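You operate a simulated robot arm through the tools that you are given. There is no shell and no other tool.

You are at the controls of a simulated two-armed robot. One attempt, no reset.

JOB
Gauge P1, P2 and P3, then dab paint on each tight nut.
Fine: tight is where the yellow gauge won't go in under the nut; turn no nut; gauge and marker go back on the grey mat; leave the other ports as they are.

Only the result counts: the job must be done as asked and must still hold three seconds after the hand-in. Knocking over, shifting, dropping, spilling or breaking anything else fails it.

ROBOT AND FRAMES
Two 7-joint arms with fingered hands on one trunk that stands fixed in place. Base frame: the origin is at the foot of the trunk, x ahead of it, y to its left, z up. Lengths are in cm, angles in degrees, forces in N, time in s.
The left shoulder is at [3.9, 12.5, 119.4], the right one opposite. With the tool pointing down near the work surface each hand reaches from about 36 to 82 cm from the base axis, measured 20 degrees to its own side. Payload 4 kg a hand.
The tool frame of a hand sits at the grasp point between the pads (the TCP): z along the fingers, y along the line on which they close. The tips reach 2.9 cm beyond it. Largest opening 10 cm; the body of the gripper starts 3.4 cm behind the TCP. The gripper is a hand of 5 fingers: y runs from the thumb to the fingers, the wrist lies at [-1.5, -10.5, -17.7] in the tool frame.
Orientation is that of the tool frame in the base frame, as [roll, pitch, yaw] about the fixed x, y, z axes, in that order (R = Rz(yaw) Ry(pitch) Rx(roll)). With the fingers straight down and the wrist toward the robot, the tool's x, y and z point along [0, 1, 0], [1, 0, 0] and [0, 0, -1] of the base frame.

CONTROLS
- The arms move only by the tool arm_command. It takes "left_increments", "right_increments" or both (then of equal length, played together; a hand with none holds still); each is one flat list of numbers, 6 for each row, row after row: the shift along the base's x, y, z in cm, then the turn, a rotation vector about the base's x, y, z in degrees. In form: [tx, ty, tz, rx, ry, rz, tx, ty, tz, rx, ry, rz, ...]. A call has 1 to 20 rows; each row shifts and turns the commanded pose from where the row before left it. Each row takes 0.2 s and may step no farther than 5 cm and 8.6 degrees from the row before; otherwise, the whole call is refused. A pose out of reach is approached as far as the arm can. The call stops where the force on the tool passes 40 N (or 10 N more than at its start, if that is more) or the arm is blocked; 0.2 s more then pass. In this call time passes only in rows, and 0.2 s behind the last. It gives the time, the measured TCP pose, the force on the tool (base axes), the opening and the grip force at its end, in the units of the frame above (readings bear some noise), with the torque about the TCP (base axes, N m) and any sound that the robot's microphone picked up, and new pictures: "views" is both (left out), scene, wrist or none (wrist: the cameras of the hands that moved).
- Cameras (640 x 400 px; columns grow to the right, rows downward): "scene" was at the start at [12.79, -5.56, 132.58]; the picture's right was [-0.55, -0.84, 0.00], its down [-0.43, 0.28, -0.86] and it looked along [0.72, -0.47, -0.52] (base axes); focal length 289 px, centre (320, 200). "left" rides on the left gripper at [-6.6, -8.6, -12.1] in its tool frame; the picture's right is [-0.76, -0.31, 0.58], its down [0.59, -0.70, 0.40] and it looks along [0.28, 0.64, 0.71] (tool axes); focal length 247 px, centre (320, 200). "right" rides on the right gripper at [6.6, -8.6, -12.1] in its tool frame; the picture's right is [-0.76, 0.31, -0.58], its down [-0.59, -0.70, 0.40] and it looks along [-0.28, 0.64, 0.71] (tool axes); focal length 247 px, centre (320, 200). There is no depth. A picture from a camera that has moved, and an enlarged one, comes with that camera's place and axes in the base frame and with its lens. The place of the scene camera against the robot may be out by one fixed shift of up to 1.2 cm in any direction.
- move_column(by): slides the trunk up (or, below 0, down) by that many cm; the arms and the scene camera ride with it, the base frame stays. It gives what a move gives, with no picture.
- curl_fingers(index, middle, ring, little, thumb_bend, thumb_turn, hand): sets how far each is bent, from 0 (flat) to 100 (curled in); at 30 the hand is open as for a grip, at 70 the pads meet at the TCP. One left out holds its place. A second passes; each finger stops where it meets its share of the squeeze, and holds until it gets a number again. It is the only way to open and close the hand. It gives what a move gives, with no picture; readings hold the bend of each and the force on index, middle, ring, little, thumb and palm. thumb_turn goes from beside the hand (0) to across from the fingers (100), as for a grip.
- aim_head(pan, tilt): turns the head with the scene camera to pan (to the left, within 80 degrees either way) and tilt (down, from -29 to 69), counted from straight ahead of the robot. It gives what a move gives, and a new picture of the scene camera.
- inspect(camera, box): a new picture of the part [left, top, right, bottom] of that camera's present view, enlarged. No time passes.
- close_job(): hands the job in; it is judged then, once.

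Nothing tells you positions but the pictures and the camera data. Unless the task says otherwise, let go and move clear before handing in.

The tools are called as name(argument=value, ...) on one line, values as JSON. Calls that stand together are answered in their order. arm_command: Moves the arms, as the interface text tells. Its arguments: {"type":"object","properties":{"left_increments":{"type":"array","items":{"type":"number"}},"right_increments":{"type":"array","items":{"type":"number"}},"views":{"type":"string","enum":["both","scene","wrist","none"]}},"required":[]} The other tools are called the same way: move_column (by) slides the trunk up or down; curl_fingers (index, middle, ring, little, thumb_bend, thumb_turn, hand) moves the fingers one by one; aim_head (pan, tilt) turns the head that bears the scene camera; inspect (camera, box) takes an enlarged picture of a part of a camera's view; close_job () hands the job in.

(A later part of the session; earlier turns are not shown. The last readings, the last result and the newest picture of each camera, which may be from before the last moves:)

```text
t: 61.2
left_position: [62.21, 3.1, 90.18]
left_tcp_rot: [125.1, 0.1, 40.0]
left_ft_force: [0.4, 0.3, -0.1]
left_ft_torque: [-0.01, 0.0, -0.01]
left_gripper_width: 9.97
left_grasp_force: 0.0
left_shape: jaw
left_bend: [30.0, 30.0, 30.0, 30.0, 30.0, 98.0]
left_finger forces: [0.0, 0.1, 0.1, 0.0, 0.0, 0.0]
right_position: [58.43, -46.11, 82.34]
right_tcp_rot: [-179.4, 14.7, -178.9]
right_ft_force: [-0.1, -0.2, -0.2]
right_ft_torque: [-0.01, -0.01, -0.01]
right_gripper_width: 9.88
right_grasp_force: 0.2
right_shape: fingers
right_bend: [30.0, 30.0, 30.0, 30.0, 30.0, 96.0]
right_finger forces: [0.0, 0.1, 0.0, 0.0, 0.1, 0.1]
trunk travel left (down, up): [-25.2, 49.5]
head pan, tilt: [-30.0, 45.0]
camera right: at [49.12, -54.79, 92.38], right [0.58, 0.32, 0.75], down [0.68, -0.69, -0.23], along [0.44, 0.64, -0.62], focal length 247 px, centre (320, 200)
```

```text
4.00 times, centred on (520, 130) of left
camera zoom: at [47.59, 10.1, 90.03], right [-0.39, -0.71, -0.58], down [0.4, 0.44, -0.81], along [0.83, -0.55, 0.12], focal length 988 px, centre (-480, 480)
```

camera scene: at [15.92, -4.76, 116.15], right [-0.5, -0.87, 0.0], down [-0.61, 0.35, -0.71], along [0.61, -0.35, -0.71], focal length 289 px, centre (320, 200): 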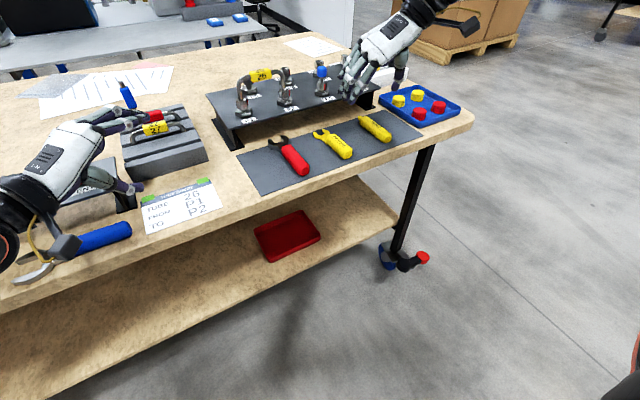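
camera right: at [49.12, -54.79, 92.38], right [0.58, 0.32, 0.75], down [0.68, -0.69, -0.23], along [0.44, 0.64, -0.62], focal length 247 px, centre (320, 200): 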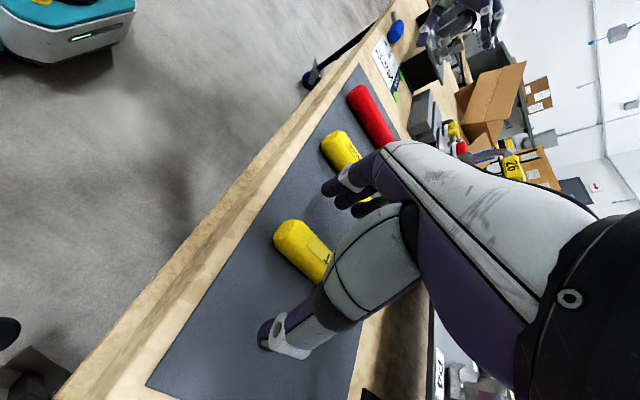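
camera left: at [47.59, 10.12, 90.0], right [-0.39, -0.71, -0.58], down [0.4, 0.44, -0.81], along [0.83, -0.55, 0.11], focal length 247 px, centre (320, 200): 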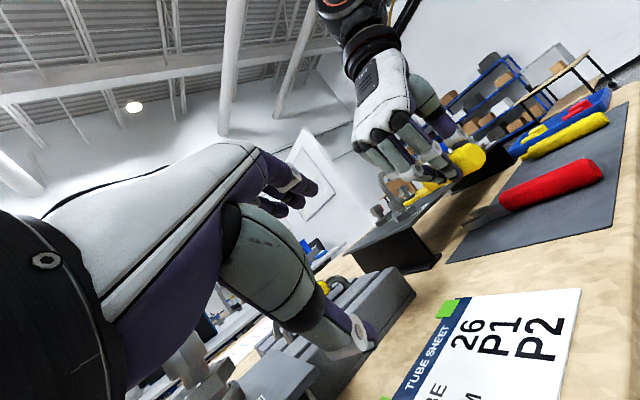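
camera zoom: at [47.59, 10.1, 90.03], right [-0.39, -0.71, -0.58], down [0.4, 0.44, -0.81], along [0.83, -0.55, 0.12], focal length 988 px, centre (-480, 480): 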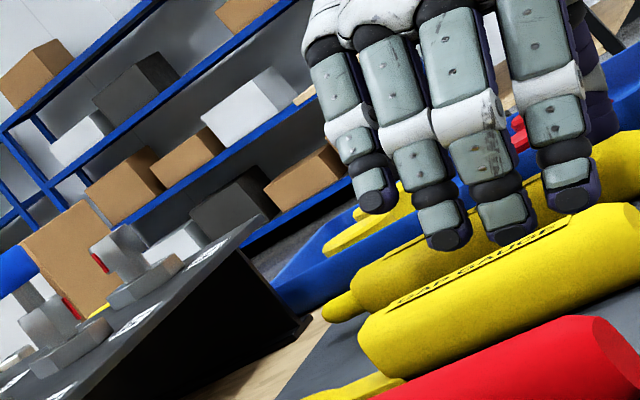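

The hand straddles the marker well. I'll lower 3 mm more and close in stages.

arm_command(right_increments=[0, -0.1, -0.3, 0, 0, 0], views="none")

curl_fingers(hand="right", index=54, middle=54, ring=54, little=54, thumb_bend=54, thumb_turn=98)

curl_fingers(hand="right", index=66, middle=67, ring=68, little=68, thumb_bend=68)

inspect(camera="scene", box=[330, 80, 430, 160])

inspect(camera="right", box=[220, 180, 420, 380])

```text
t: 61.6
left_position: [62.22, 3.18, 90.14]
left_tcp_rot: [125.0, 0.1, 40.0]
left_ft_force: [0.0, -0.4, -1.0]
left_ft_torque: [0.0, -0.02, -0.03]
left_gripper_width: 9.97
left_grasp_force: 0.0
left_shape: jaw
left_bend: [30.0, 30.0, 30.0, 30.0, 30.0, 98.0]
left_finger forces: [0.0, 0.0, 0.0, 0.0, 0.0, 0.0]
right_position: [58.36, -46.32, 82.02]
right_tcp_rot: [-179.3, 14.7, -178.9]
right_ft_force: [0.1, -0.3, 0.5]
right_ft_torque: [0.02, 0.01, 0.0]
right_gripper_width: 9.89
right_grasp_force: 0.0
right_shape: fingers
right_bend: [30.0, 30.0, 30.0, 30.0, 30.0, 96.0]
right_finger forces: [0.1, 0.1, 0.0, 0.0, 0.1, 0.1]
trunk travel left (down, up): [-25.2, 49.5]
head pan, tilt: [-30.0, 45.0]
```

```text
t: 62.6
left_position: [62.27, 2.98, 90.02]
left_tcp_rot: [125.0, 0.1, 39.9]
left_ft_force: [0.6, 0.2, -0.5]
left_ft_torque: [0.01, 0.0, 0.0]
left_gripper_width: 10.01
left_grasp_force: 0.0
left_shape: jaw
left_bend: [30.0, 30.0, 30.0, 30.0, 30.0, 98.0]
left_finger forces: [0.1, 0.0, 0.0, 0.0, 0.0, 0.0]
right_position: [58.24, -46.24, 81.98]
right_tcp_rot: [-179.2, 14.7, -178.9]
right_ft_force: [0.3, -0.4, -0.6]
right_ft_torque: [0.0, 0.01, 0.01]
right_gripper_width: 4.03
right_grasp_force: 0.0
right_shape: fingers
right_bend: [54.0, 54.0, 54.0, 54.0, 54.0, 98.0]
right_finger forces: [0.0, 0.0, 0.0, 0.0, 0.0, 0.0]
trunk travel left (down, up): [-25.2, 49.5]
head pan, tilt: [-30.0, 45.0]
```

```text
t: 63.6
left_position: [62.17, 3.19, 90.05]
left_tcp_rot: [125.0, 0.1, 40.0]
left_ft_force: [0.1, -0.2, -0.1]
left_ft_torque: [0.0, 0.02, 0.0]
left_gripper_width: 9.99
left_grasp_force: 0.1
left_shape: jaw
left_bend: [30.0, 30.0, 30.0, 30.0, 30.0, 98.0]
left_finger forces: [0.1, 0.1, 0.0, 0.1, 0.0, 0.1]
right_position: [58.35, -46.22, 82.09]
right_tcp_rot: [-179.3, 14.7, -179.0]
right_ft_force: [0.3, 0.3, 1.2]
right_ft_torque: [-0.01, -0.01, -0.02]
right_gripper_width: 2.05
right_grasp_force: 5.2
right_shape: fingers
right_bend: [63.0, 64.0, 67.0, 68.0, 64.0, 99.0]
right_finger forces: [2.6, 2.7, 0.2, 0.0, 5.1, 0.0]
trunk travel left (down, up): [-25.2, 49.5]
head pan, tilt: [-30.0, 45.0]
```

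```text
5.00 times, centred on (380, 120) of scene
camera zoom: at [15.9, -4.69, 116.15], right [-0.5, -0.87, 0.0], down [-0.61, 0.35, -0.71], along [0.61, -0.35, -0.71], focal length 1445 px, centre (20, 600)
```

zoom: 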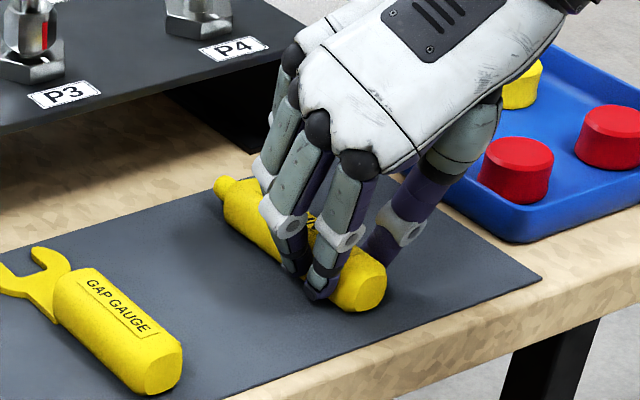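

```text
2.00 times, centred on (320, 280) of right
camera zoom: at [49.02, -54.91, 92.08], right [0.58, 0.33, 0.75], down [0.68, -0.69, -0.23], along [0.44, 0.64, -0.62], focal length 494 px, centre (320, 40)
```

zoom: 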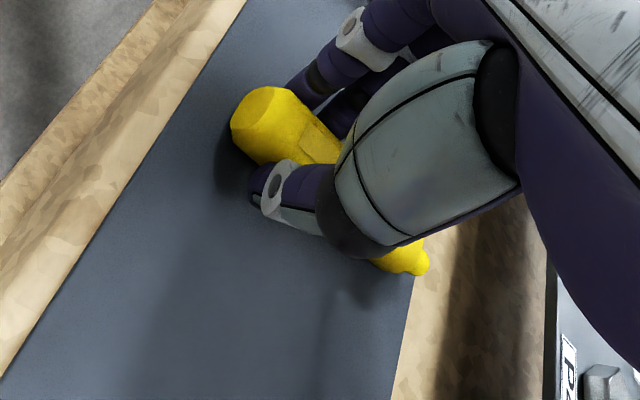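

The marker is gripped evenly at about 5 N and stays straight. I'll firm it slightly and lift.

curl_fingers(hand="right", index=67, middle=69, ring=70, little=68, thumb_bend=69)

arm_command(right_increments=[0, 0, 0.6, 0, 0, 0, 0, 0, 1.2, 0, 0, 0, 0, 0, 2, 0, 0, 0, 0, 0, 3, 0, 0, 0, 0, 0, 3, 0, 0, 0], views="wrist")

inspect(camera="right", box=[220, 180, 420, 380])

inspect(camera="left", box=[440, 40, 580, 140])

inspect(camera="scene", box=[320, 50, 420, 130])

```text
t: 64.6
left_position: [62.15, 3.11, 90.07]
left_tcp_rot: [125.0, 0.0, 40.0]
left_ft_force: [-0.1, -0.2, -0.6]
left_ft_torque: [0.0, 0.01, -0.03]
left_gripper_width: 10.03
left_grasp_force: 0.1
left_shape: jaw
left_bend: [30.0, 30.0, 30.0, 30.0, 30.0, 98.0]
left_finger forces: [0.0, 0.0, 0.0, 0.1, 0.0, 0.1]
right_position: [58.23, -46.22, 82.01]
right_tcp_rot: [-179.3, 14.7, -178.9]
right_ft_force: [1.4, 0.8, 1.2]
right_ft_torque: [0.01, -0.01, 0.01]
right_gripper_width: 2.03
right_grasp_force: 6.2
right_shape: fingers
right_bend: [64.0, 65.0, 69.0, 68.0, 64.0, 99.0]
right_finger forces: [3.0, 3.6, 0.3, 0.0, 6.3, 0.1]
trunk travel left (down, up): [-25.2, 49.5]
head pan, tilt: [-30.0, 45.0]
```

```text
t: 65.8
left_position: [62.19, 3.02, 90.12]
left_tcp_rot: [125.0, 0.1, 40.0]
left_ft_force: [-0.4, 1.0, -0.1]
left_ft_torque: [-0.01, 0.0, 0.02]
left_gripper_width: 9.98
left_grasp_force: 0.0
left_shape: jaw
left_bend: [30.0, 30.0, 30.0, 30.0, 30.0, 98.0]
left_finger forces: [0.0, 0.1, 0.0, 0.0, 0.0, 0.1]
right_position: [58.11, -46.32, 91.96]
right_tcp_rot: [-179.3, 14.8, -178.8]
right_ft_force: [0.2, 0.2, -0.7]
right_ft_torque: [0.0, 0.06, -0.02]
right_gripper_width: 2.04
right_grasp_force: 6.6
right_shape: fingers
right_bend: [64.0, 65.0, 70.0, 68.0, 64.0, 99.0]
right_finger forces: [3.0, 3.0, 0.0, 0.0, 6.3, 0.0]
trunk travel left (down, up): [-25.2, 49.5]
head pan, tilt: [-30.0, 45.0]
camera right: at [48.87, -54.97, 101.98], right [0.58, 0.33, 0.75], down [0.68, -0.69, -0.23], along [0.44, 0.64, -0.63], focal length 247 px, centre (320, 200)
```

right: 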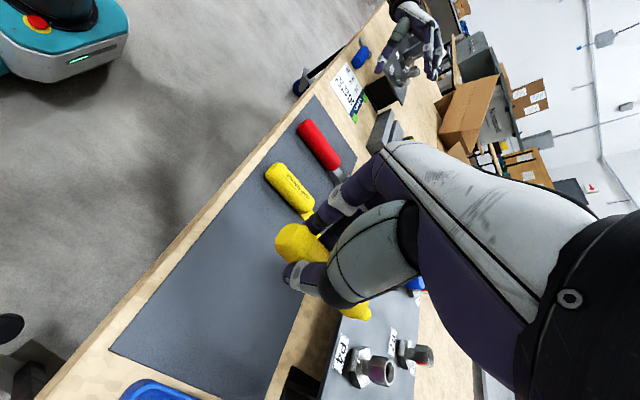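

```text
2.00 times, centred on (320, 280) of right
camera zoom: at [48.87, -54.97, 101.98], right [0.58, 0.33, 0.75], down [0.68, -0.69, -0.23], along [0.44, 0.64, -0.63], focal length 494 px, centre (320, 40)
```

zoom: 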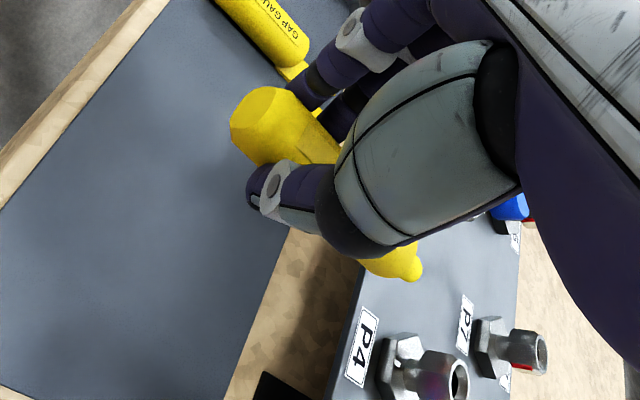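

```text
4.00 times, centred on (510, 90) of left
camera zoom: at [47.56, 10.12, 90.05], right [-0.39, -0.71, -0.58], down [0.4, 0.44, -0.81], along [0.83, -0.55, 0.12], focal length 988 px, centre (-440, 640)
```

zoom: 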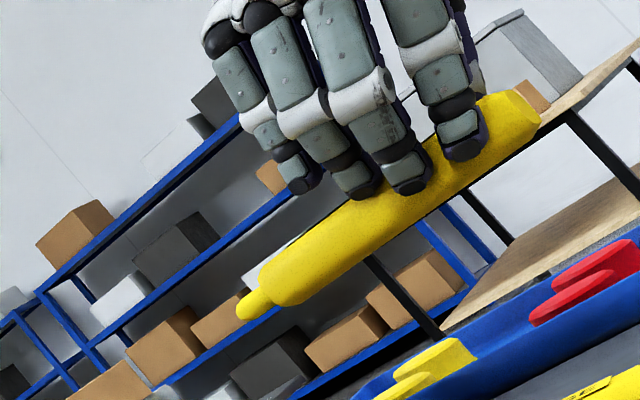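

```text
5.00 times, centred on (370, 90) of scene
camera zoom: at [15.88, -4.68, 116.16], right [-0.5, -0.87, 0.0], down [-0.61, 0.35, -0.71], along [0.61, -0.35, -0.71], focal length 1445 px, centre (70, 750)
```

zoom: 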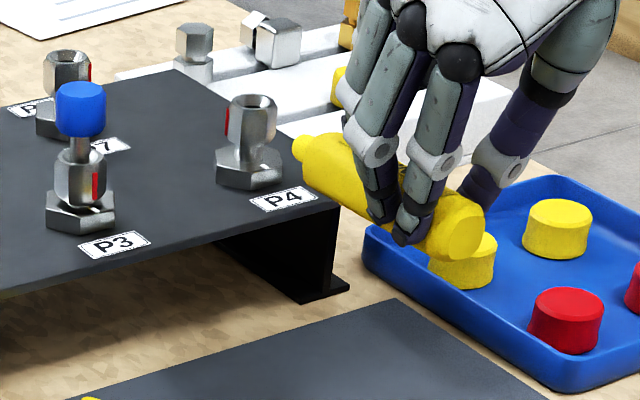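

The marker is held level, with its tip about 9.6 cm ahead of the TCP. I'll turn the hand 15° clockwise for easier reach and bring the marker in front of P3 at a safe height.

arm_command(right_increments=[0, 0, 0, 0, 0, -7.5, 0, 0, 0, 0, 0, -7.5, 0, 2.8, 0, 0, 0, 0, 0, 2.8, 0, 0, 0, 0, 0, 2.8, 0, 0, 0, 0, 0, 2.8, 0, 0, 0, 0, 1.5, 0, 0, 0, 0, 0, 1.5, 0, 0, 0, 0, 0], views="wrist")

inspect(camera="right", box=[300, 280, 440, 400])

inspect(camera="left", box=[430, 110, 530, 180])

```text
t: 67.6
left_position: [62.11, 3.11, 90.09]
left_tcp_rot: [125.1, 0.1, 40.1]
left_ft_force: [0.1, 0.1, -0.2]
left_ft_torque: [0.01, 0.01, 0.03]
left_gripper_width: 9.99
left_grasp_force: 0.1
left_shape: jaw
left_bend: [30.0, 30.0, 30.0, 30.0, 30.0, 98.0]
left_finger forces: [0.0, 0.1, 0.0, 0.0, 0.1, 0.1]
right_position: [61.2, -35.2, 91.56]
right_tcp_rot: [-179.3, 14.7, 166.1]
right_ft_force: [0.3, -0.6, -0.4]
right_ft_torque: [0.01, -0.02, -0.03]
right_gripper_width: 2.04
right_grasp_force: 6.7
right_shape: fingers
right_bend: [64.0, 65.0, 70.0, 68.0, 64.0, 99.0]
right_finger forces: [3.2, 3.0, 0.0, 0.1, 6.2, 0.0]
trunk travel left (down, up): [-25.2, 49.5]
head pan, tilt: [-30.0, 45.0]
camera right: at [49.99, -41.06, 101.63], right [0.65, 0.16, 0.75], down [0.48, -0.85, -0.23], along [0.6, 0.5, -0.63], focal length 247 px, centre (320, 200)
```

right: 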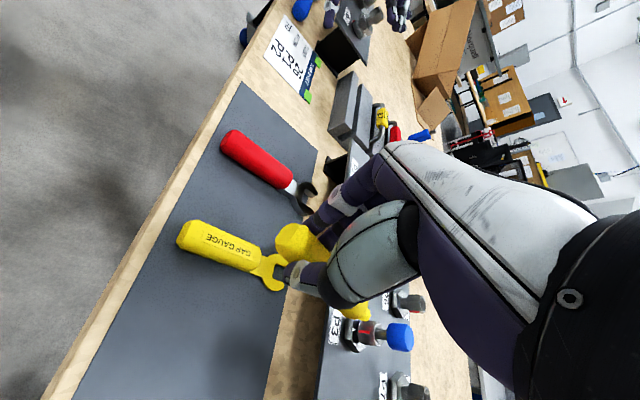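

```text
3.33 times, centred on (370, 340) of right
camera zoom: at [49.99, -41.06, 101.63], right [0.65, 0.16, 0.75], down [0.48, -0.85, -0.23], along [0.6, 0.5, -0.63], focal length 823 px, centre (153, -267)
```

zoom: 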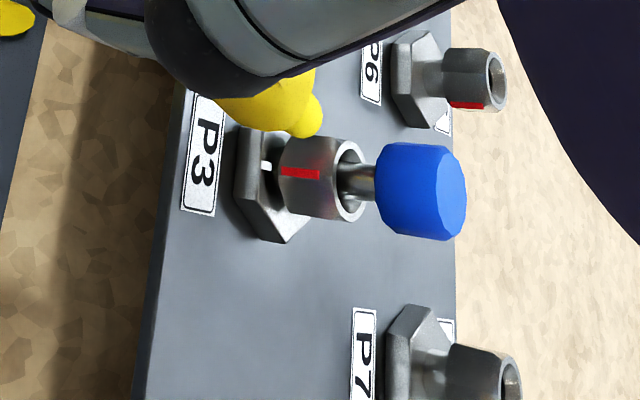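

```text
5.71 times, centred on (480, 145) of left
camera zoom: at [47.6, 10.11, 90.01], right [-0.39, -0.71, -0.58], down [0.4, 0.44, -0.81], along [0.83, -0.55, 0.12], focal length 1411 px, centre (-594, 514)
```

zoom: 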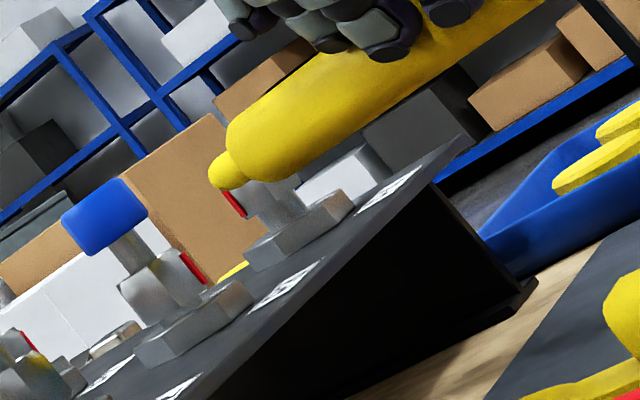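

The tip is near [70.6,-38.0,89.0]. I'll aim for the bare front-left face of P3's nut at about [74.3,-38.3,86.7], away from the red stripe. First I'll lower and recheck.

arm_command(right_increments=[0.4, 0, -1.0, 0, 0, 0, 0.4, 0, -1.0, 0, 0, 0, 0.3, 0, 0, 0, 0, 0], views="none")

inspect(camera="right", box=[320, 300, 420, 400])

inspect(camera="left", box=[436, 138, 484, 174])

```text
t: 68.4
left_position: [62.09, 3.11, 90.06]
left_tcp_rot: [124.9, 0.1, 40.0]
left_ft_force: [0.8, 0.9, 0.2]
left_ft_torque: [-0.01, 0.0, 0.03]
left_gripper_width: 10.01
left_grasp_force: 0.0
left_shape: jaw
left_bend: [30.0, 30.0, 30.0, 30.0, 30.0, 98.0]
left_finger forces: [0.0, 0.0, 0.0, 0.0, 0.0, 0.0]
right_position: [62.22, -35.1, 89.73]
right_tcp_rot: [-179.1, 14.8, 166.2]
right_ft_force: [0.7, -0.8, 0.1]
right_ft_torque: [0.04, 0.0, 0.02]
right_gripper_width: 2.03
right_grasp_force: 5.9
right_shape: fingers
right_bend: [64.0, 65.0, 70.0, 68.0, 64.0, 99.0]
right_finger forces: [3.1, 2.9, 0.0, 0.0, 6.2, 0.0]
trunk travel left (down, up): [-25.2, 49.5]
head pan, tilt: [-30.0, 45.0]
```

```text
4.00 times, centred on (370, 350) of right
camera zoom: at [51.11, -41.11, 99.71], right [0.64, 0.16, 0.75], down [0.48, -0.85, -0.23], along [0.6, 0.5, -0.62], focal length 988 px, centre (120, -400)
```

zoom: 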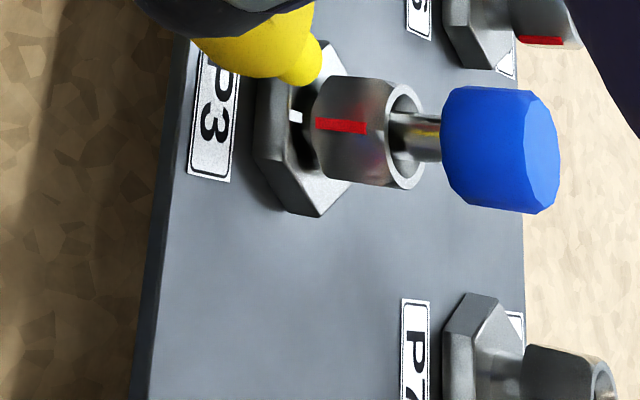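

```text
11.11 times, centred on (460, 156) of left
camera zoom: at [47.58, 10.11, 90.04], right [-0.39, -0.71, -0.58], down [0.4, 0.44, -0.81], along [0.83, -0.55, 0.12], focal length 2744 px, centre (-1236, 689)
```

zoom: 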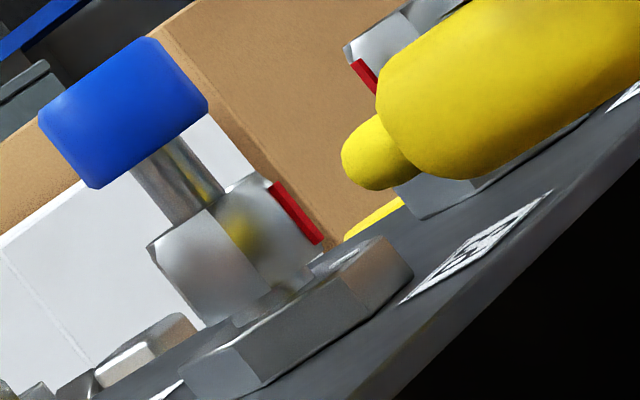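

The tip is at about the right height and lines up with the nut's front-left face. I'll lower 2 mm and advance to just short of contact.

arm_command(right_increments=[0.4, 0, -0.2, 0, 0, 0, 0.5, -0.03, 0, 0, 0, 0, 0.5, -0.03, 0, 0, 0, 0, 0.4, -0.03, 0, 0, 0, 0], views="none")

inspect(camera="right", box=[320, 300, 400, 380])

inspect(camera="left", box=[436, 140, 476, 170])

```text
t: 69.4
left_position: [62.16, 2.99, 90.05]
left_tcp_rot: [125.2, 0.1, 40.0]
left_ft_force: [0.5, 0.2, 0.2]
left_ft_torque: [0.0, 0.01, -0.03]
left_gripper_width: 10.01
left_grasp_force: 0.1
left_shape: jaw
left_bend: [30.0, 30.0, 30.0, 30.0, 30.0, 98.0]
left_finger forces: [0.0, 0.0, 0.1, 0.1, 0.1, 0.0]
right_position: [64.08, -35.16, 89.62]
right_tcp_rot: [-179.3, 14.7, 166.1]
right_ft_force: [-0.5, -0.3, 0.1]
right_ft_torque: [-0.02, 0.02, 0.01]
right_gripper_width: 2.04
right_grasp_force: 5.8
right_shape: fingers
right_bend: [64.0, 65.0, 70.0, 68.0, 64.0, 99.0]
right_finger forces: [3.1, 3.0, 0.0, 0.0, 6.2, 0.1]
trunk travel left (down, up): [-25.2, 49.5]
head pan, tilt: [-30.0, 45.0]
```

```text
5.00 times, centred on (360, 340) of right
camera zoom: at [52.9, -41.13, 99.67], right [0.64, 0.16, 0.75], down [0.48, -0.85, -0.23], along [0.6, 0.5, -0.62], focal length 1235 px, centre (120, -500)
```

zoom: 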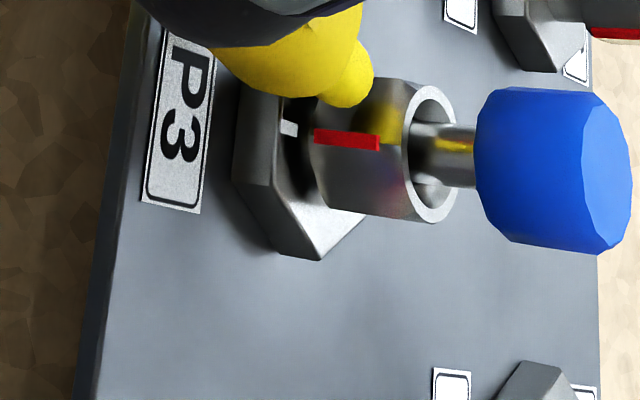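

```text
13.33 times, centred on (456, 155) of left
camera zoom: at [47.59, 10.11, 90.03], right [-0.39, -0.71, -0.58], down [0.4, 0.44, -0.81], along [0.83, -0.55, 0.12], focal length 3293 px, centre (-1493, 800)
```

zoom: 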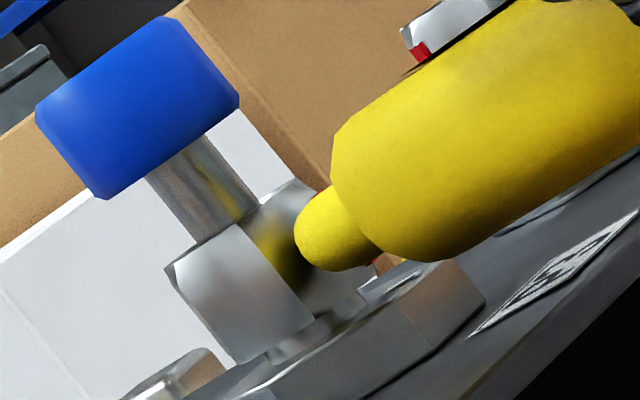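

The tip is slightly left of ideal. I'll shift 3 mm right and 1.5 mm down, then creep forward until it touches the nut.

arm_command(right_increments=[0, -0.3, -0.15, 0, 0, 0, 0.2, 0, 0, 0, 0, 0], views="none")

arm_command(right_increments=[0.2, 0, 0, 0, 0, 0], views="none")

inspect(camera="right", box=[320, 300, 400, 380])

inspect(camera="left", box=[436, 140, 476, 170])

```text
t: 70.0
left_position: [62.16, 3.03, 89.94]
left_tcp_rot: [124.9, 0.1, 39.9]
left_ft_force: [-0.8, -0.4, -1.3]
left_ft_torque: [0.01, 0.0, -0.01]
left_gripper_width: 9.98
left_grasp_force: 0.2
left_shape: jaw
left_bend: [30.0, 30.0, 30.0, 30.0, 30.0, 98.0]
left_finger forces: [0.1, 0.0, 0.1, 0.1, 0.1, 0.1]
right_position: [64.36, -35.4, 89.48]
right_tcp_rot: [-179.3, 14.6, 166.1]
right_ft_force: [-0.9, -0.3, 0.0]
right_ft_torque: [-0.01, 0.03, -0.07]
right_gripper_width: 2.01
right_grasp_force: 6.1
right_shape: fingers
right_bend: [64.0, 65.0, 70.0, 68.0, 64.0, 99.0]
right_finger forces: [3.3, 2.9, 0.0, 0.0, 6.2, 0.0]
trunk travel left (down, up): [-25.2, 49.5]
head pan, tilt: [-30.0, 45.0]
```

```text
t: 70.4
left_position: [62.09, 3.03, 90.02]
left_tcp_rot: [125.0, 0.1, 39.9]
left_ft_force: [0.1, 0.2, 0.2]
left_ft_torque: [0.02, -0.03, 0.02]
left_gripper_width: 9.98
left_grasp_force: 0.1
left_shape: jaw
left_bend: [30.0, 30.0, 30.0, 30.0, 30.0, 98.0]
left_finger forces: [0.0, 0.0, 0.1, 0.0, 0.0, 0.1]
right_position: [64.37, -35.38, 89.45]
right_tcp_rot: [-179.5, 14.8, 166.2]
right_ft_force: [-4.6, 2.3, 0.1]
right_ft_torque: [0.05, 0.12, 0.05]
right_gripper_width: 2.02
right_grasp_force: 6.7
right_shape: fingers
right_bend: [64.0, 65.0, 70.0, 68.0, 64.0, 99.0]
right_finger forces: [3.5, 3.0, 0.0, 0.0, 6.3, 0.1]
trunk travel left (down, up): [-25.2, 49.5]
head pan, tilt: [-30.0, 45.0]
```

```text
5.00 times, centred on (360, 340) of right
camera zoom: at [53.27, -41.34, 99.47], right [0.65, 0.16, 0.75], down [0.48, -0.85, -0.23], along [0.59, 0.51, -0.62], focal length 1235 px, centre (120, -500)
```

zoom: 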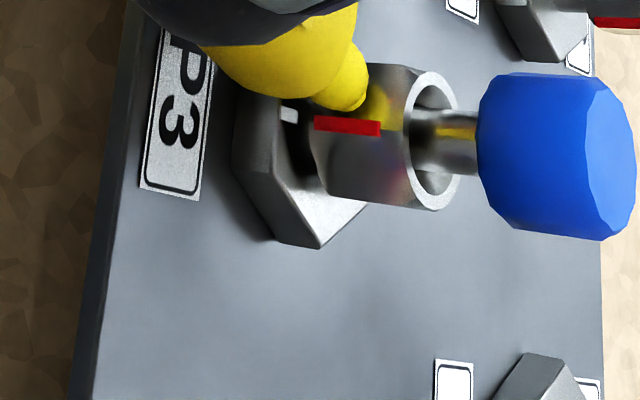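

```text
13.33 times, centred on (456, 155) of left
camera zoom: at [47.54, 10.12, 90.06], right [-0.39, -0.71, -0.58], down [0.4, 0.44, -0.81], along [0.83, -0.55, 0.12], focal length 3293 px, centre (-1493, 800)
```

zoom: 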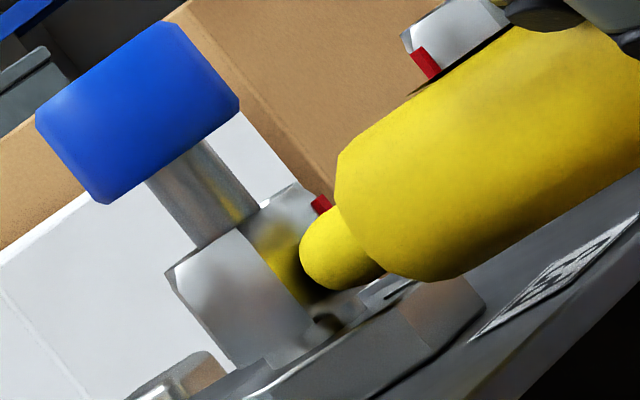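

The contact force direction matches the nut's front-left face normal, at z≈86.85, so the tip is on P3's nut. I'll back off and look for the paint mark.

arm_command(right_increments=[0, 0, 0, 0, 0, 0, 0, 0, 0, 0, 0, 0, -0.4, 0.1, 0, 0, 0, 0, -0.6, 0.1, 0, 0, 0, 0, -0.8, 0.15, 0, 0, 0, 0], views="none")

inspect(camera="right", box=[330, 290, 430, 390])

inspect(camera="left", box=[436, 140, 476, 170])

inspect(camera="scene", box=[300, 50, 340, 80])

```text
t: 71.6
left_position: [62.22, 3.09, 90.05]
left_tcp_rot: [125.0, 0.0, 40.0]
left_ft_force: [-0.1, -0.4, -0.3]
left_ft_torque: [0.0, 0.01, 0.02]
left_gripper_width: 9.98
left_grasp_force: 0.1
left_shape: jaw
left_bend: [30.0, 30.0, 30.0, 30.0, 30.0, 98.0]
left_finger forces: [0.0, 0.0, 0.0, 0.0, 0.1, 0.0]
right_position: [62.89, -35.19, 89.49]
right_tcp_rot: [-179.2, 14.7, 166.1]
right_ft_force: [0.2, 0.0, -0.4]
right_ft_torque: [0.02, -0.01, 0.0]
right_gripper_width: 2.03
right_grasp_force: 6.6
right_shape: fingers
right_bend: [64.0, 65.0, 70.0, 68.0, 64.0, 99.0]
right_finger forces: [3.4, 3.0, 0.0, 0.0, 6.3, 0.0]
trunk travel left (down, up): [-25.2, 49.5]
head pan, tilt: [-30.0, 45.0]
```

```text
4.00 times, centred on (380, 340) of right
camera zoom: at [51.6, -41.15, 99.58], right [0.64, 0.16, 0.75], down [0.48, -0.85, -0.23], along [0.6, 0.5, -0.62], focal length 988 px, centre (80, -360)
```

zoom: 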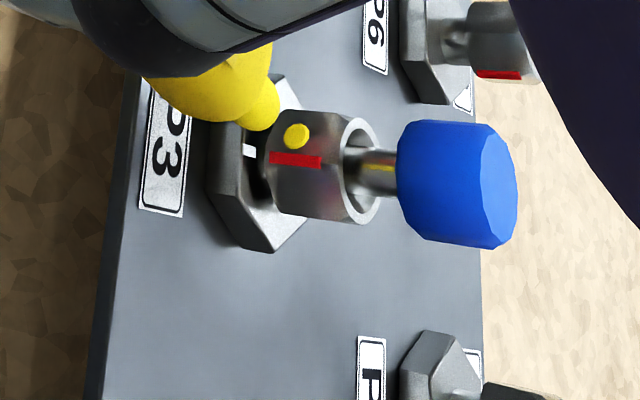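

```text
13.33 times, centred on (456, 155) of left
camera zoom: at [47.58, 10.11, 90.04], right [-0.39, -0.71, -0.58], down [0.4, 0.44, -0.81], along [0.83, -0.55, 0.12], focal length 3293 px, centre (-1493, 800)
```

zoom: 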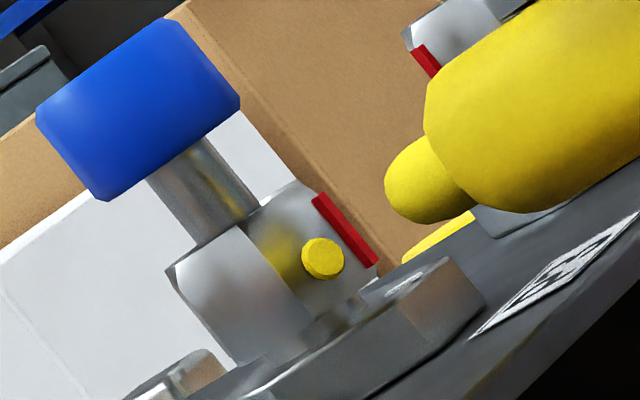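

```text
13.33 times, centred on (320, 65) of scene
camera zoom: at [15.9, -4.7, 116.16], right [-0.5, -0.87, 0.0], down [-0.61, 0.35, -0.71], along [0.61, -0.35, -0.71], focal length 3853 px, centre (320, 2000)
```

zoom: 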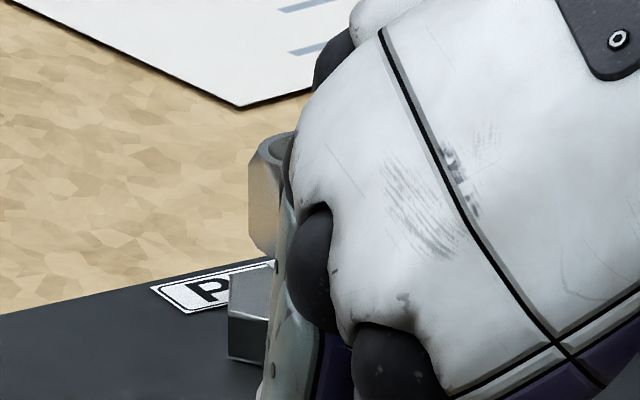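

A clear yellow dot is now on P3's nut. I'll carry the marker back, keeping it high and in front of the plate, and return it to its place on the mat.

arm_command(right_increments=[-1.2, 0, 0.5, 0, 0, 0, -1.4, 0, 1.0, 0, 0, 0, -1.5, 0, 1.0, 0, 0, 0, 0, -2.8, 0, 0, 0, 0, 0, -2.8, 0, 0, 0, 0, 0, -2.8, 0, 0, 0, 0, 0, -2.7, 0, 0, 0, 0, 0, 0, 0, 0, 0, 7.5, 0, 0, 0, 0, 0, 7.5], views="both")

inspect(camera="right", box=[220, 180, 420, 380])

inspect(camera="left", box=[440, 40, 580, 140])

```text
t: 73.6
left_position: [62.21, 3.04, 89.95]
left_tcp_rot: [125.1, 0.1, 40.0]
left_ft_force: [-0.2, -0.2, -0.4]
left_ft_torque: [-0.03, -0.02, -0.04]
left_gripper_width: 9.99
left_grasp_force: 0.1
left_shape: jaw
left_bend: [30.0, 30.0, 30.0, 30.0, 30.0, 98.0]
left_finger forces: [0.1, 0.0, 0.1, 0.0, 0.0, 0.0]
right_position: [58.6, -46.16, 91.86]
right_tcp_rot: [-179.3, 14.8, -178.6]
right_ft_force: [-0.4, 0.1, -0.1]
right_ft_torque: [-0.04, 0.0, 0.0]
right_gripper_width: 2.02
right_grasp_force: 6.9
right_shape: fingers
right_bend: [64.0, 65.0, 70.0, 68.0, 64.0, 99.0]
right_finger forces: [3.4, 2.8, 0.0, 0.1, 6.2, 0.1]
trunk travel left (down, up): [-25.2, 49.5]
head pan, tilt: [-30.0, 45.0]
camera scene: at [15.94, -4.71, 116.14], right [-0.5, -0.87, 0.0], down [-0.61, 0.35, -0.71], along [0.61, -0.35, -0.71], focal length 289 px, centre (320, 200)
camera right: at [49.37, -54.89, 101.99], right [0.58, 0.33, 0.75], down [0.68, -0.69, -0.23], along [0.44, 0.64, -0.62], focal length 247 px, centre (320, 200)
```

scene: 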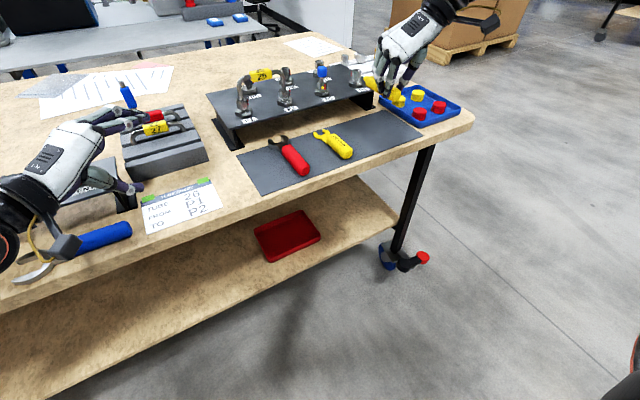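
right: 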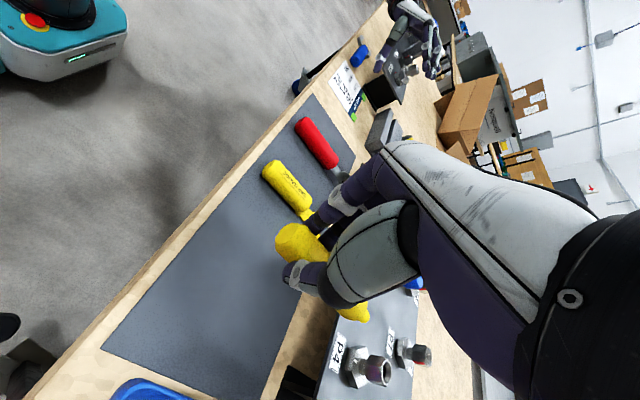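

```text
2.00 times, centred on (320, 280) of right
camera zoom: at [49.37, -54.89, 101.99], right [0.58, 0.33, 0.75], down [0.68, -0.69, -0.23], along [0.44, 0.64, -0.62], focal length 494 px, centre (320, 40)
```

zoom: 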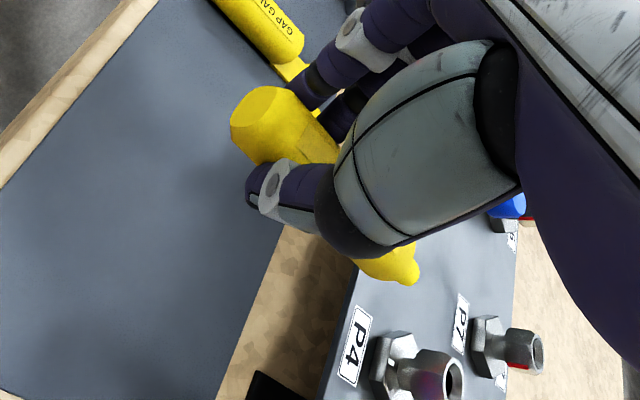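

```text
4.00 times, centred on (510, 90) of left
camera zoom: at [47.6, 10.1, 90.02], right [-0.39, -0.71, -0.58], down [0.4, 0.44, -0.81], along [0.83, -0.55, 0.12], focal length 988 px, centre (-440, 640)
```

zoom: 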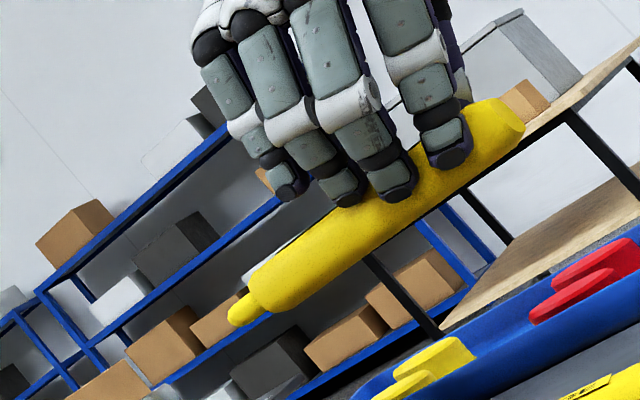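

The marker is over its original spot with the same hold as when lifted. I'll lower it to just above the mat.

arm_command(right_increments=[-0.25, 0, -2.5, 0, 0, 0, -0.25, 0, -2.5, 0, 0, 0, 0, 0, -2.5, 0, 0, 0, 0, 0, -1.5, 0, 0, 0, 0, 0, -0.4, 0, 0, 0], views="wrist")

inspect(camera="left", box=[460, 90, 600, 180])

inspect(camera="scene", box=[330, 80, 430, 160])

```text
t: 74.8
left_position: [62.16, 3.07, 90.1]
left_tcp_rot: [125.0, 0.1, 40.0]
left_ft_force: [0.5, -0.1, 0.2]
left_ft_torque: [-0.02, -0.02, -0.04]
left_gripper_width: 9.98
left_grasp_force: 0.1
left_shape: jaw
left_bend: [30.0, 30.0, 30.0, 30.0, 30.0, 98.0]
left_finger forces: [0.1, 0.0, 0.0, 0.0, 0.0, 0.0]
right_position: [58.18, -46.3, 82.69]
right_tcp_rot: [-179.2, 14.8, -178.9]
right_ft_force: [0.2, -0.6, -0.9]
right_ft_torque: [-0.01, 0.03, 0.0]
right_gripper_width: 2.02
right_grasp_force: 5.8
right_shape: fingers
right_bend: [64.0, 65.0, 70.0, 68.0, 64.0, 99.0]
right_finger forces: [3.5, 2.9, 0.0, 0.0, 6.3, 0.1]
trunk travel left (down, up): [-25.2, 49.5]
head pan, tilt: [-30.0, 45.0]
camera right: at [48.82, -54.94, 92.71], right [0.58, 0.32, 0.75], down [0.68, -0.69, -0.23], along [0.44, 0.64, -0.62], focal length 247 px, centre (320, 200)
```

right: 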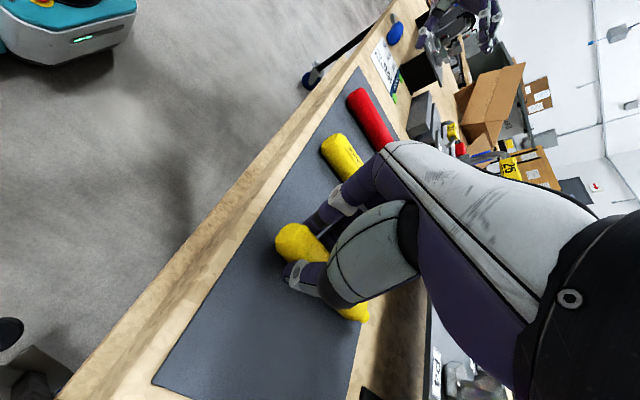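

```text
4.44 times, centred on (530, 135) of left
camera zoom: at [47.58, 10.11, 90.04], right [-0.39, -0.71, -0.58], down [0.4, 0.44, -0.81], along [0.83, -0.55, 0.12], focal length 1098 px, centre (-613, 489)
```

zoom: 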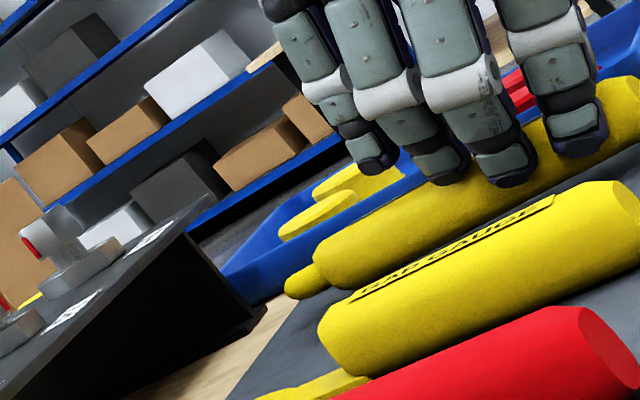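

```text
5.00 times, centred on (380, 120) of scene
camera zoom: at [15.91, -4.7, 116.15], right [-0.5, -0.87, 0.0], down [-0.61, 0.35, -0.71], along [0.61, -0.35, -0.71], focal length 1445 px, centre (20, 600)
```

zoom: 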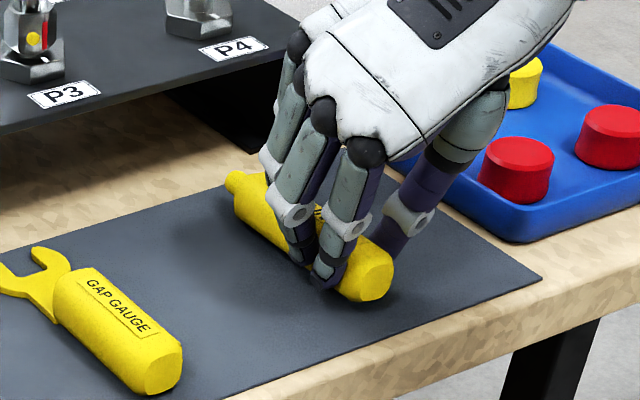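

The paint dot shows on P3 and the marker is about half a centimetre above the mat. I'll lower in small steps until it touches.

arm_command(right_increments=[0, 0, -0.3, 0, 0, 0], views="none")

arm_command(right_increments=[0, 0, -0.2, 0, 0, 0], views="none")

arm_command(right_increments=[0, 0, -0.12, 0, 0, 0], views="none")

inspect(camera="scene", box=[330, 80, 430, 160])

inspect(camera="left", box=[490, 110, 560, 160])

```text
t: 75.2
left_position: [62.19, 3.0, 90.05]
left_tcp_rot: [125.2, 0.1, 40.0]
left_ft_force: [0.3, 0.2, 1.6]
left_ft_torque: [-0.04, 0.03, 0.0]
left_gripper_width: 9.99
left_grasp_force: 0.0
left_shape: jaw
left_bend: [30.0, 30.0, 30.0, 30.0, 30.0, 98.0]
left_finger forces: [0.0, 0.0, 0.1, 0.0, 0.0, 0.0]
right_position: [58.12, -46.18, 82.26]
right_tcp_rot: [-179.3, 14.8, -178.9]
right_ft_force: [-0.3, 0.9, -1.1]
right_ft_torque: [-0.02, 0.02, -0.02]
right_gripper_width: 2.01
right_grasp_force: 6.8
right_shape: fingers
right_bend: [64.0, 65.0, 70.0, 68.0, 64.0, 99.0]
right_finger forces: [3.3, 2.9, 0.0, 0.1, 6.3, 0.0]
trunk travel left (down, up): [-25.2, 49.5]
head pan, tilt: [-30.0, 45.0]
```

```text
t: 75.6
left_position: [61.94, 3.01, 89.97]
left_tcp_rot: [124.9, 0.1, 40.0]
left_ft_force: [-1.0, -0.1, 0.8]
left_ft_torque: [-0.07, -0.01, -0.02]
left_gripper_width: 10.01
left_grasp_force: 0.1
left_shape: jaw
left_bend: [30.0, 30.0, 30.0, 30.0, 30.0, 98.0]
left_finger forces: [0.1, 0.1, 0.0, 0.0, 0.0, 0.1]
right_position: [58.14, -46.38, 81.98]
right_tcp_rot: [-179.2, 14.8, -178.9]
right_ft_force: [-1.0, 0.9, 1.0]
right_ft_torque: [-0.01, 0.0, -0.01]
right_gripper_width: 2.04
right_grasp_force: 6.7
right_shape: fingers
right_bend: [64.0, 65.0, 70.0, 68.0, 64.0, 99.0]
right_finger forces: [3.1, 3.1, 0.0, 0.0, 6.3, 0.1]
trunk travel left (down, up): [-25.2, 49.5]
head pan, tilt: [-30.0, 45.0]
```

```text
t: 76.0
left_position: [62.1, 3.15, 90.04]
left_tcp_rot: [125.0, 0.1, 40.0]
left_ft_force: [-0.1, -0.1, -1.2]
left_ft_torque: [-0.03, -0.03, -0.01]
left_gripper_width: 9.99
left_grasp_force: 0.0
left_shape: jaw
left_bend: [30.0, 30.0, 30.0, 30.0, 30.0, 98.0]
left_finger forces: [0.1, 0.0, 0.0, 0.1, 0.1, 0.0]
right_position: [58.11, -46.17, 81.91]
right_tcp_rot: [-179.2, 14.8, -178.9]
right_ft_force: [1.3, -0.8, 2.6]
right_ft_torque: [-0.06, -0.06, -0.04]
right_gripper_width: 2.03
right_grasp_force: 6.9
right_shape: fingers
right_bend: [64.0, 65.0, 70.0, 68.0, 64.0, 99.0]
right_finger forces: [3.0, 3.2, 0.2, 0.0, 6.6, 0.1]
trunk travel left (down, up): [-25.2, 49.5]
head pan, tilt: [-30.0, 45.0]
```

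```text
5.00 times, centred on (380, 120) of scene
camera zoom: at [15.88, -4.69, 116.16], right [-0.5, -0.87, 0.0], down [-0.61, 0.35, -0.71], along [0.61, -0.35, -0.71], focal length 1445 px, centre (20, 600)
```

zoom: 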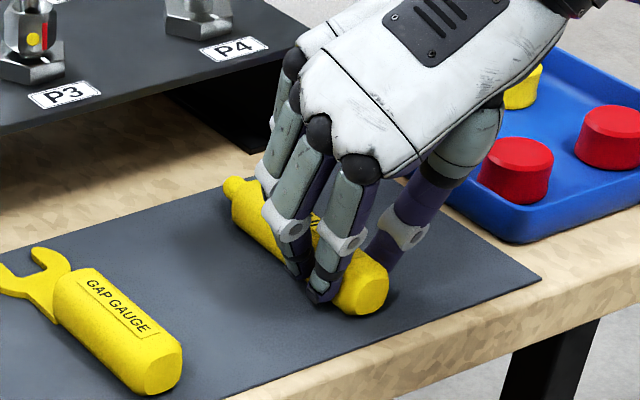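

```text
8.00 times, centred on (525, 135) of left
camera zoom: at [47.56, 10.12, 90.06], right [-0.39, -0.71, -0.58], down [0.4, 0.44, -0.81], along [0.83, -0.55, 0.12], focal length 1976 px, centre (-1320, 720)
```

zoom: 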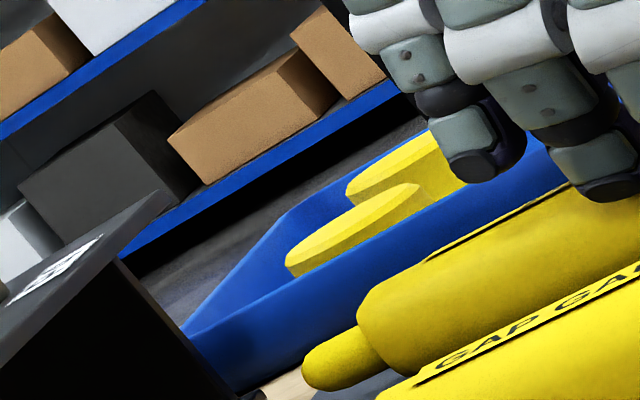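

The marker is touching the mat. I'll open the hand gradually and evenly.

curl_fingers(hand="right", index=58, middle=58, ring=55, little=52, thumb_bend=58)

arm_command(right_increments=[0, 0, 0.15, 0, 0, 0], views="none")

curl_fingers(hand="right", index=48, middle=48, ring=46, little=46, thumb_bend=48)

inspect(camera="scene", box=[330, 80, 430, 160])

inspect(camera="right", box=[220, 180, 420, 380])

```text
t: 77.0
left_position: [62.18, 3.04, 90.15]
left_tcp_rot: [124.9, 0.0, 40.0]
left_ft_force: [-0.3, -0.1, 0.3]
left_ft_torque: [0.01, 0.0, -0.01]
left_gripper_width: 9.97
left_grasp_force: 0.0
left_shape: jaw
left_bend: [30.0, 30.0, 30.0, 30.0, 30.0, 98.0]
left_finger forces: [0.0, 0.1, 0.0, 0.1, 0.1, 0.0]
right_position: [58.05, -46.18, 81.82]
right_tcp_rot: [-179.3, 14.6, -178.9]
right_ft_force: [0.0, -0.2, 0.4]
right_ft_torque: [0.04, -0.03, -0.01]
right_gripper_width: 3.25
right_grasp_force: 0.1
right_shape: fingers
right_bend: [57.0, 57.0, 55.0, 52.0, 57.0, 99.0]
right_finger forces: [0.0, 0.1, 0.0, 0.0, 0.1, 0.1]
trunk travel left (down, up): [-25.2, 49.5]
head pan, tilt: [-30.0, 45.0]
```

```text
t: 77.4
left_position: [62.23, 3.07, 90.03]
left_tcp_rot: [125.0, 0.1, 40.0]
left_ft_force: [-0.6, 0.0, -0.3]
left_ft_torque: [0.0, -0.01, -0.04]
left_gripper_width: 9.99
left_grasp_force: 0.0
left_shape: jaw
left_bend: [30.0, 30.0, 30.0, 30.0, 30.0, 98.0]
left_finger forces: [0.0, 0.1, 0.0, 0.0, 0.0, 0.0]
right_position: [58.09, -46.16, 82.03]
right_tcp_rot: [-179.3, 14.7, -178.9]
right_ft_force: [0.0, -0.5, -0.4]
right_ft_torque: [0.0, 0.01, -0.01]
right_gripper_width: 3.25
right_grasp_force: 0.0
right_shape: fingers
right_bend: [57.0, 57.0, 55.0, 52.0, 57.0, 99.0]
right_finger forces: [0.1, 0.0, 0.0, 0.0, 0.0, 0.0]
trunk travel left (down, up): [-25.2, 49.5]
head pan, tilt: [-30.0, 45.0]
```

```text
t: 78.4
left_position: [62.24, 3.11, 89.99]
left_tcp_rot: [125.1, 0.1, 40.0]
left_ft_force: [-0.3, -0.2, -0.3]
left_ft_torque: [0.02, 0.02, 0.01]
left_gripper_width: 9.99
left_grasp_force: 0.0
left_shape: jaw
left_bend: [30.0, 30.0, 30.0, 30.0, 30.0, 98.0]
left_finger forces: [0.0, 0.1, 0.0, 0.1, 0.0, 0.0]
right_position: [58.01, -46.23, 82.06]
right_tcp_rot: [-179.3, 14.6, -179.0]
right_ft_force: [0.5, -0.8, -0.7]
right_ft_torque: [-0.02, 0.01, 0.03]
right_gripper_width: 5.47
right_grasp_force: 0.0
right_shape: fingers
right_bend: [48.0, 48.0, 46.0, 46.0, 48.0, 98.0]
right_finger forces: [0.0, 0.0, 0.0, 0.1, 0.0, 0.1]
trunk travel left (down, up): [-25.2, 49.5]
head pan, tilt: [-30.0, 45.0]
```

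```text
5.00 times, centred on (380, 120) of scene
camera zoom: at [15.91, -4.7, 116.15], right [-0.5, -0.87, 0.0], down [-0.61, 0.35, -0.71], along [0.61, -0.35, -0.71], focal length 1445 px, centre (20, 600)
```

zoom: 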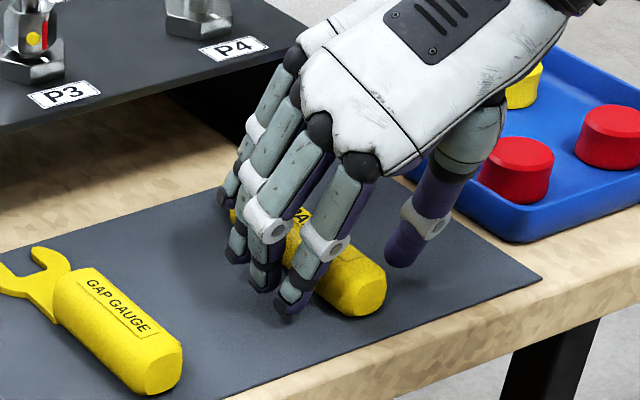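

```text
2.00 times, centred on (320, 280) of right
camera zoom: at [48.78, -54.83, 92.11], right [0.58, 0.33, 0.75], down [0.68, -0.69, -0.23], along [0.44, 0.64, -0.62], focal length 494 px, centre (320, 40)
```

zoom: 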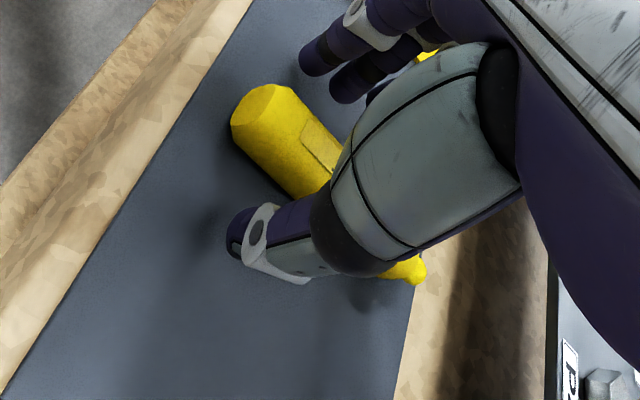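

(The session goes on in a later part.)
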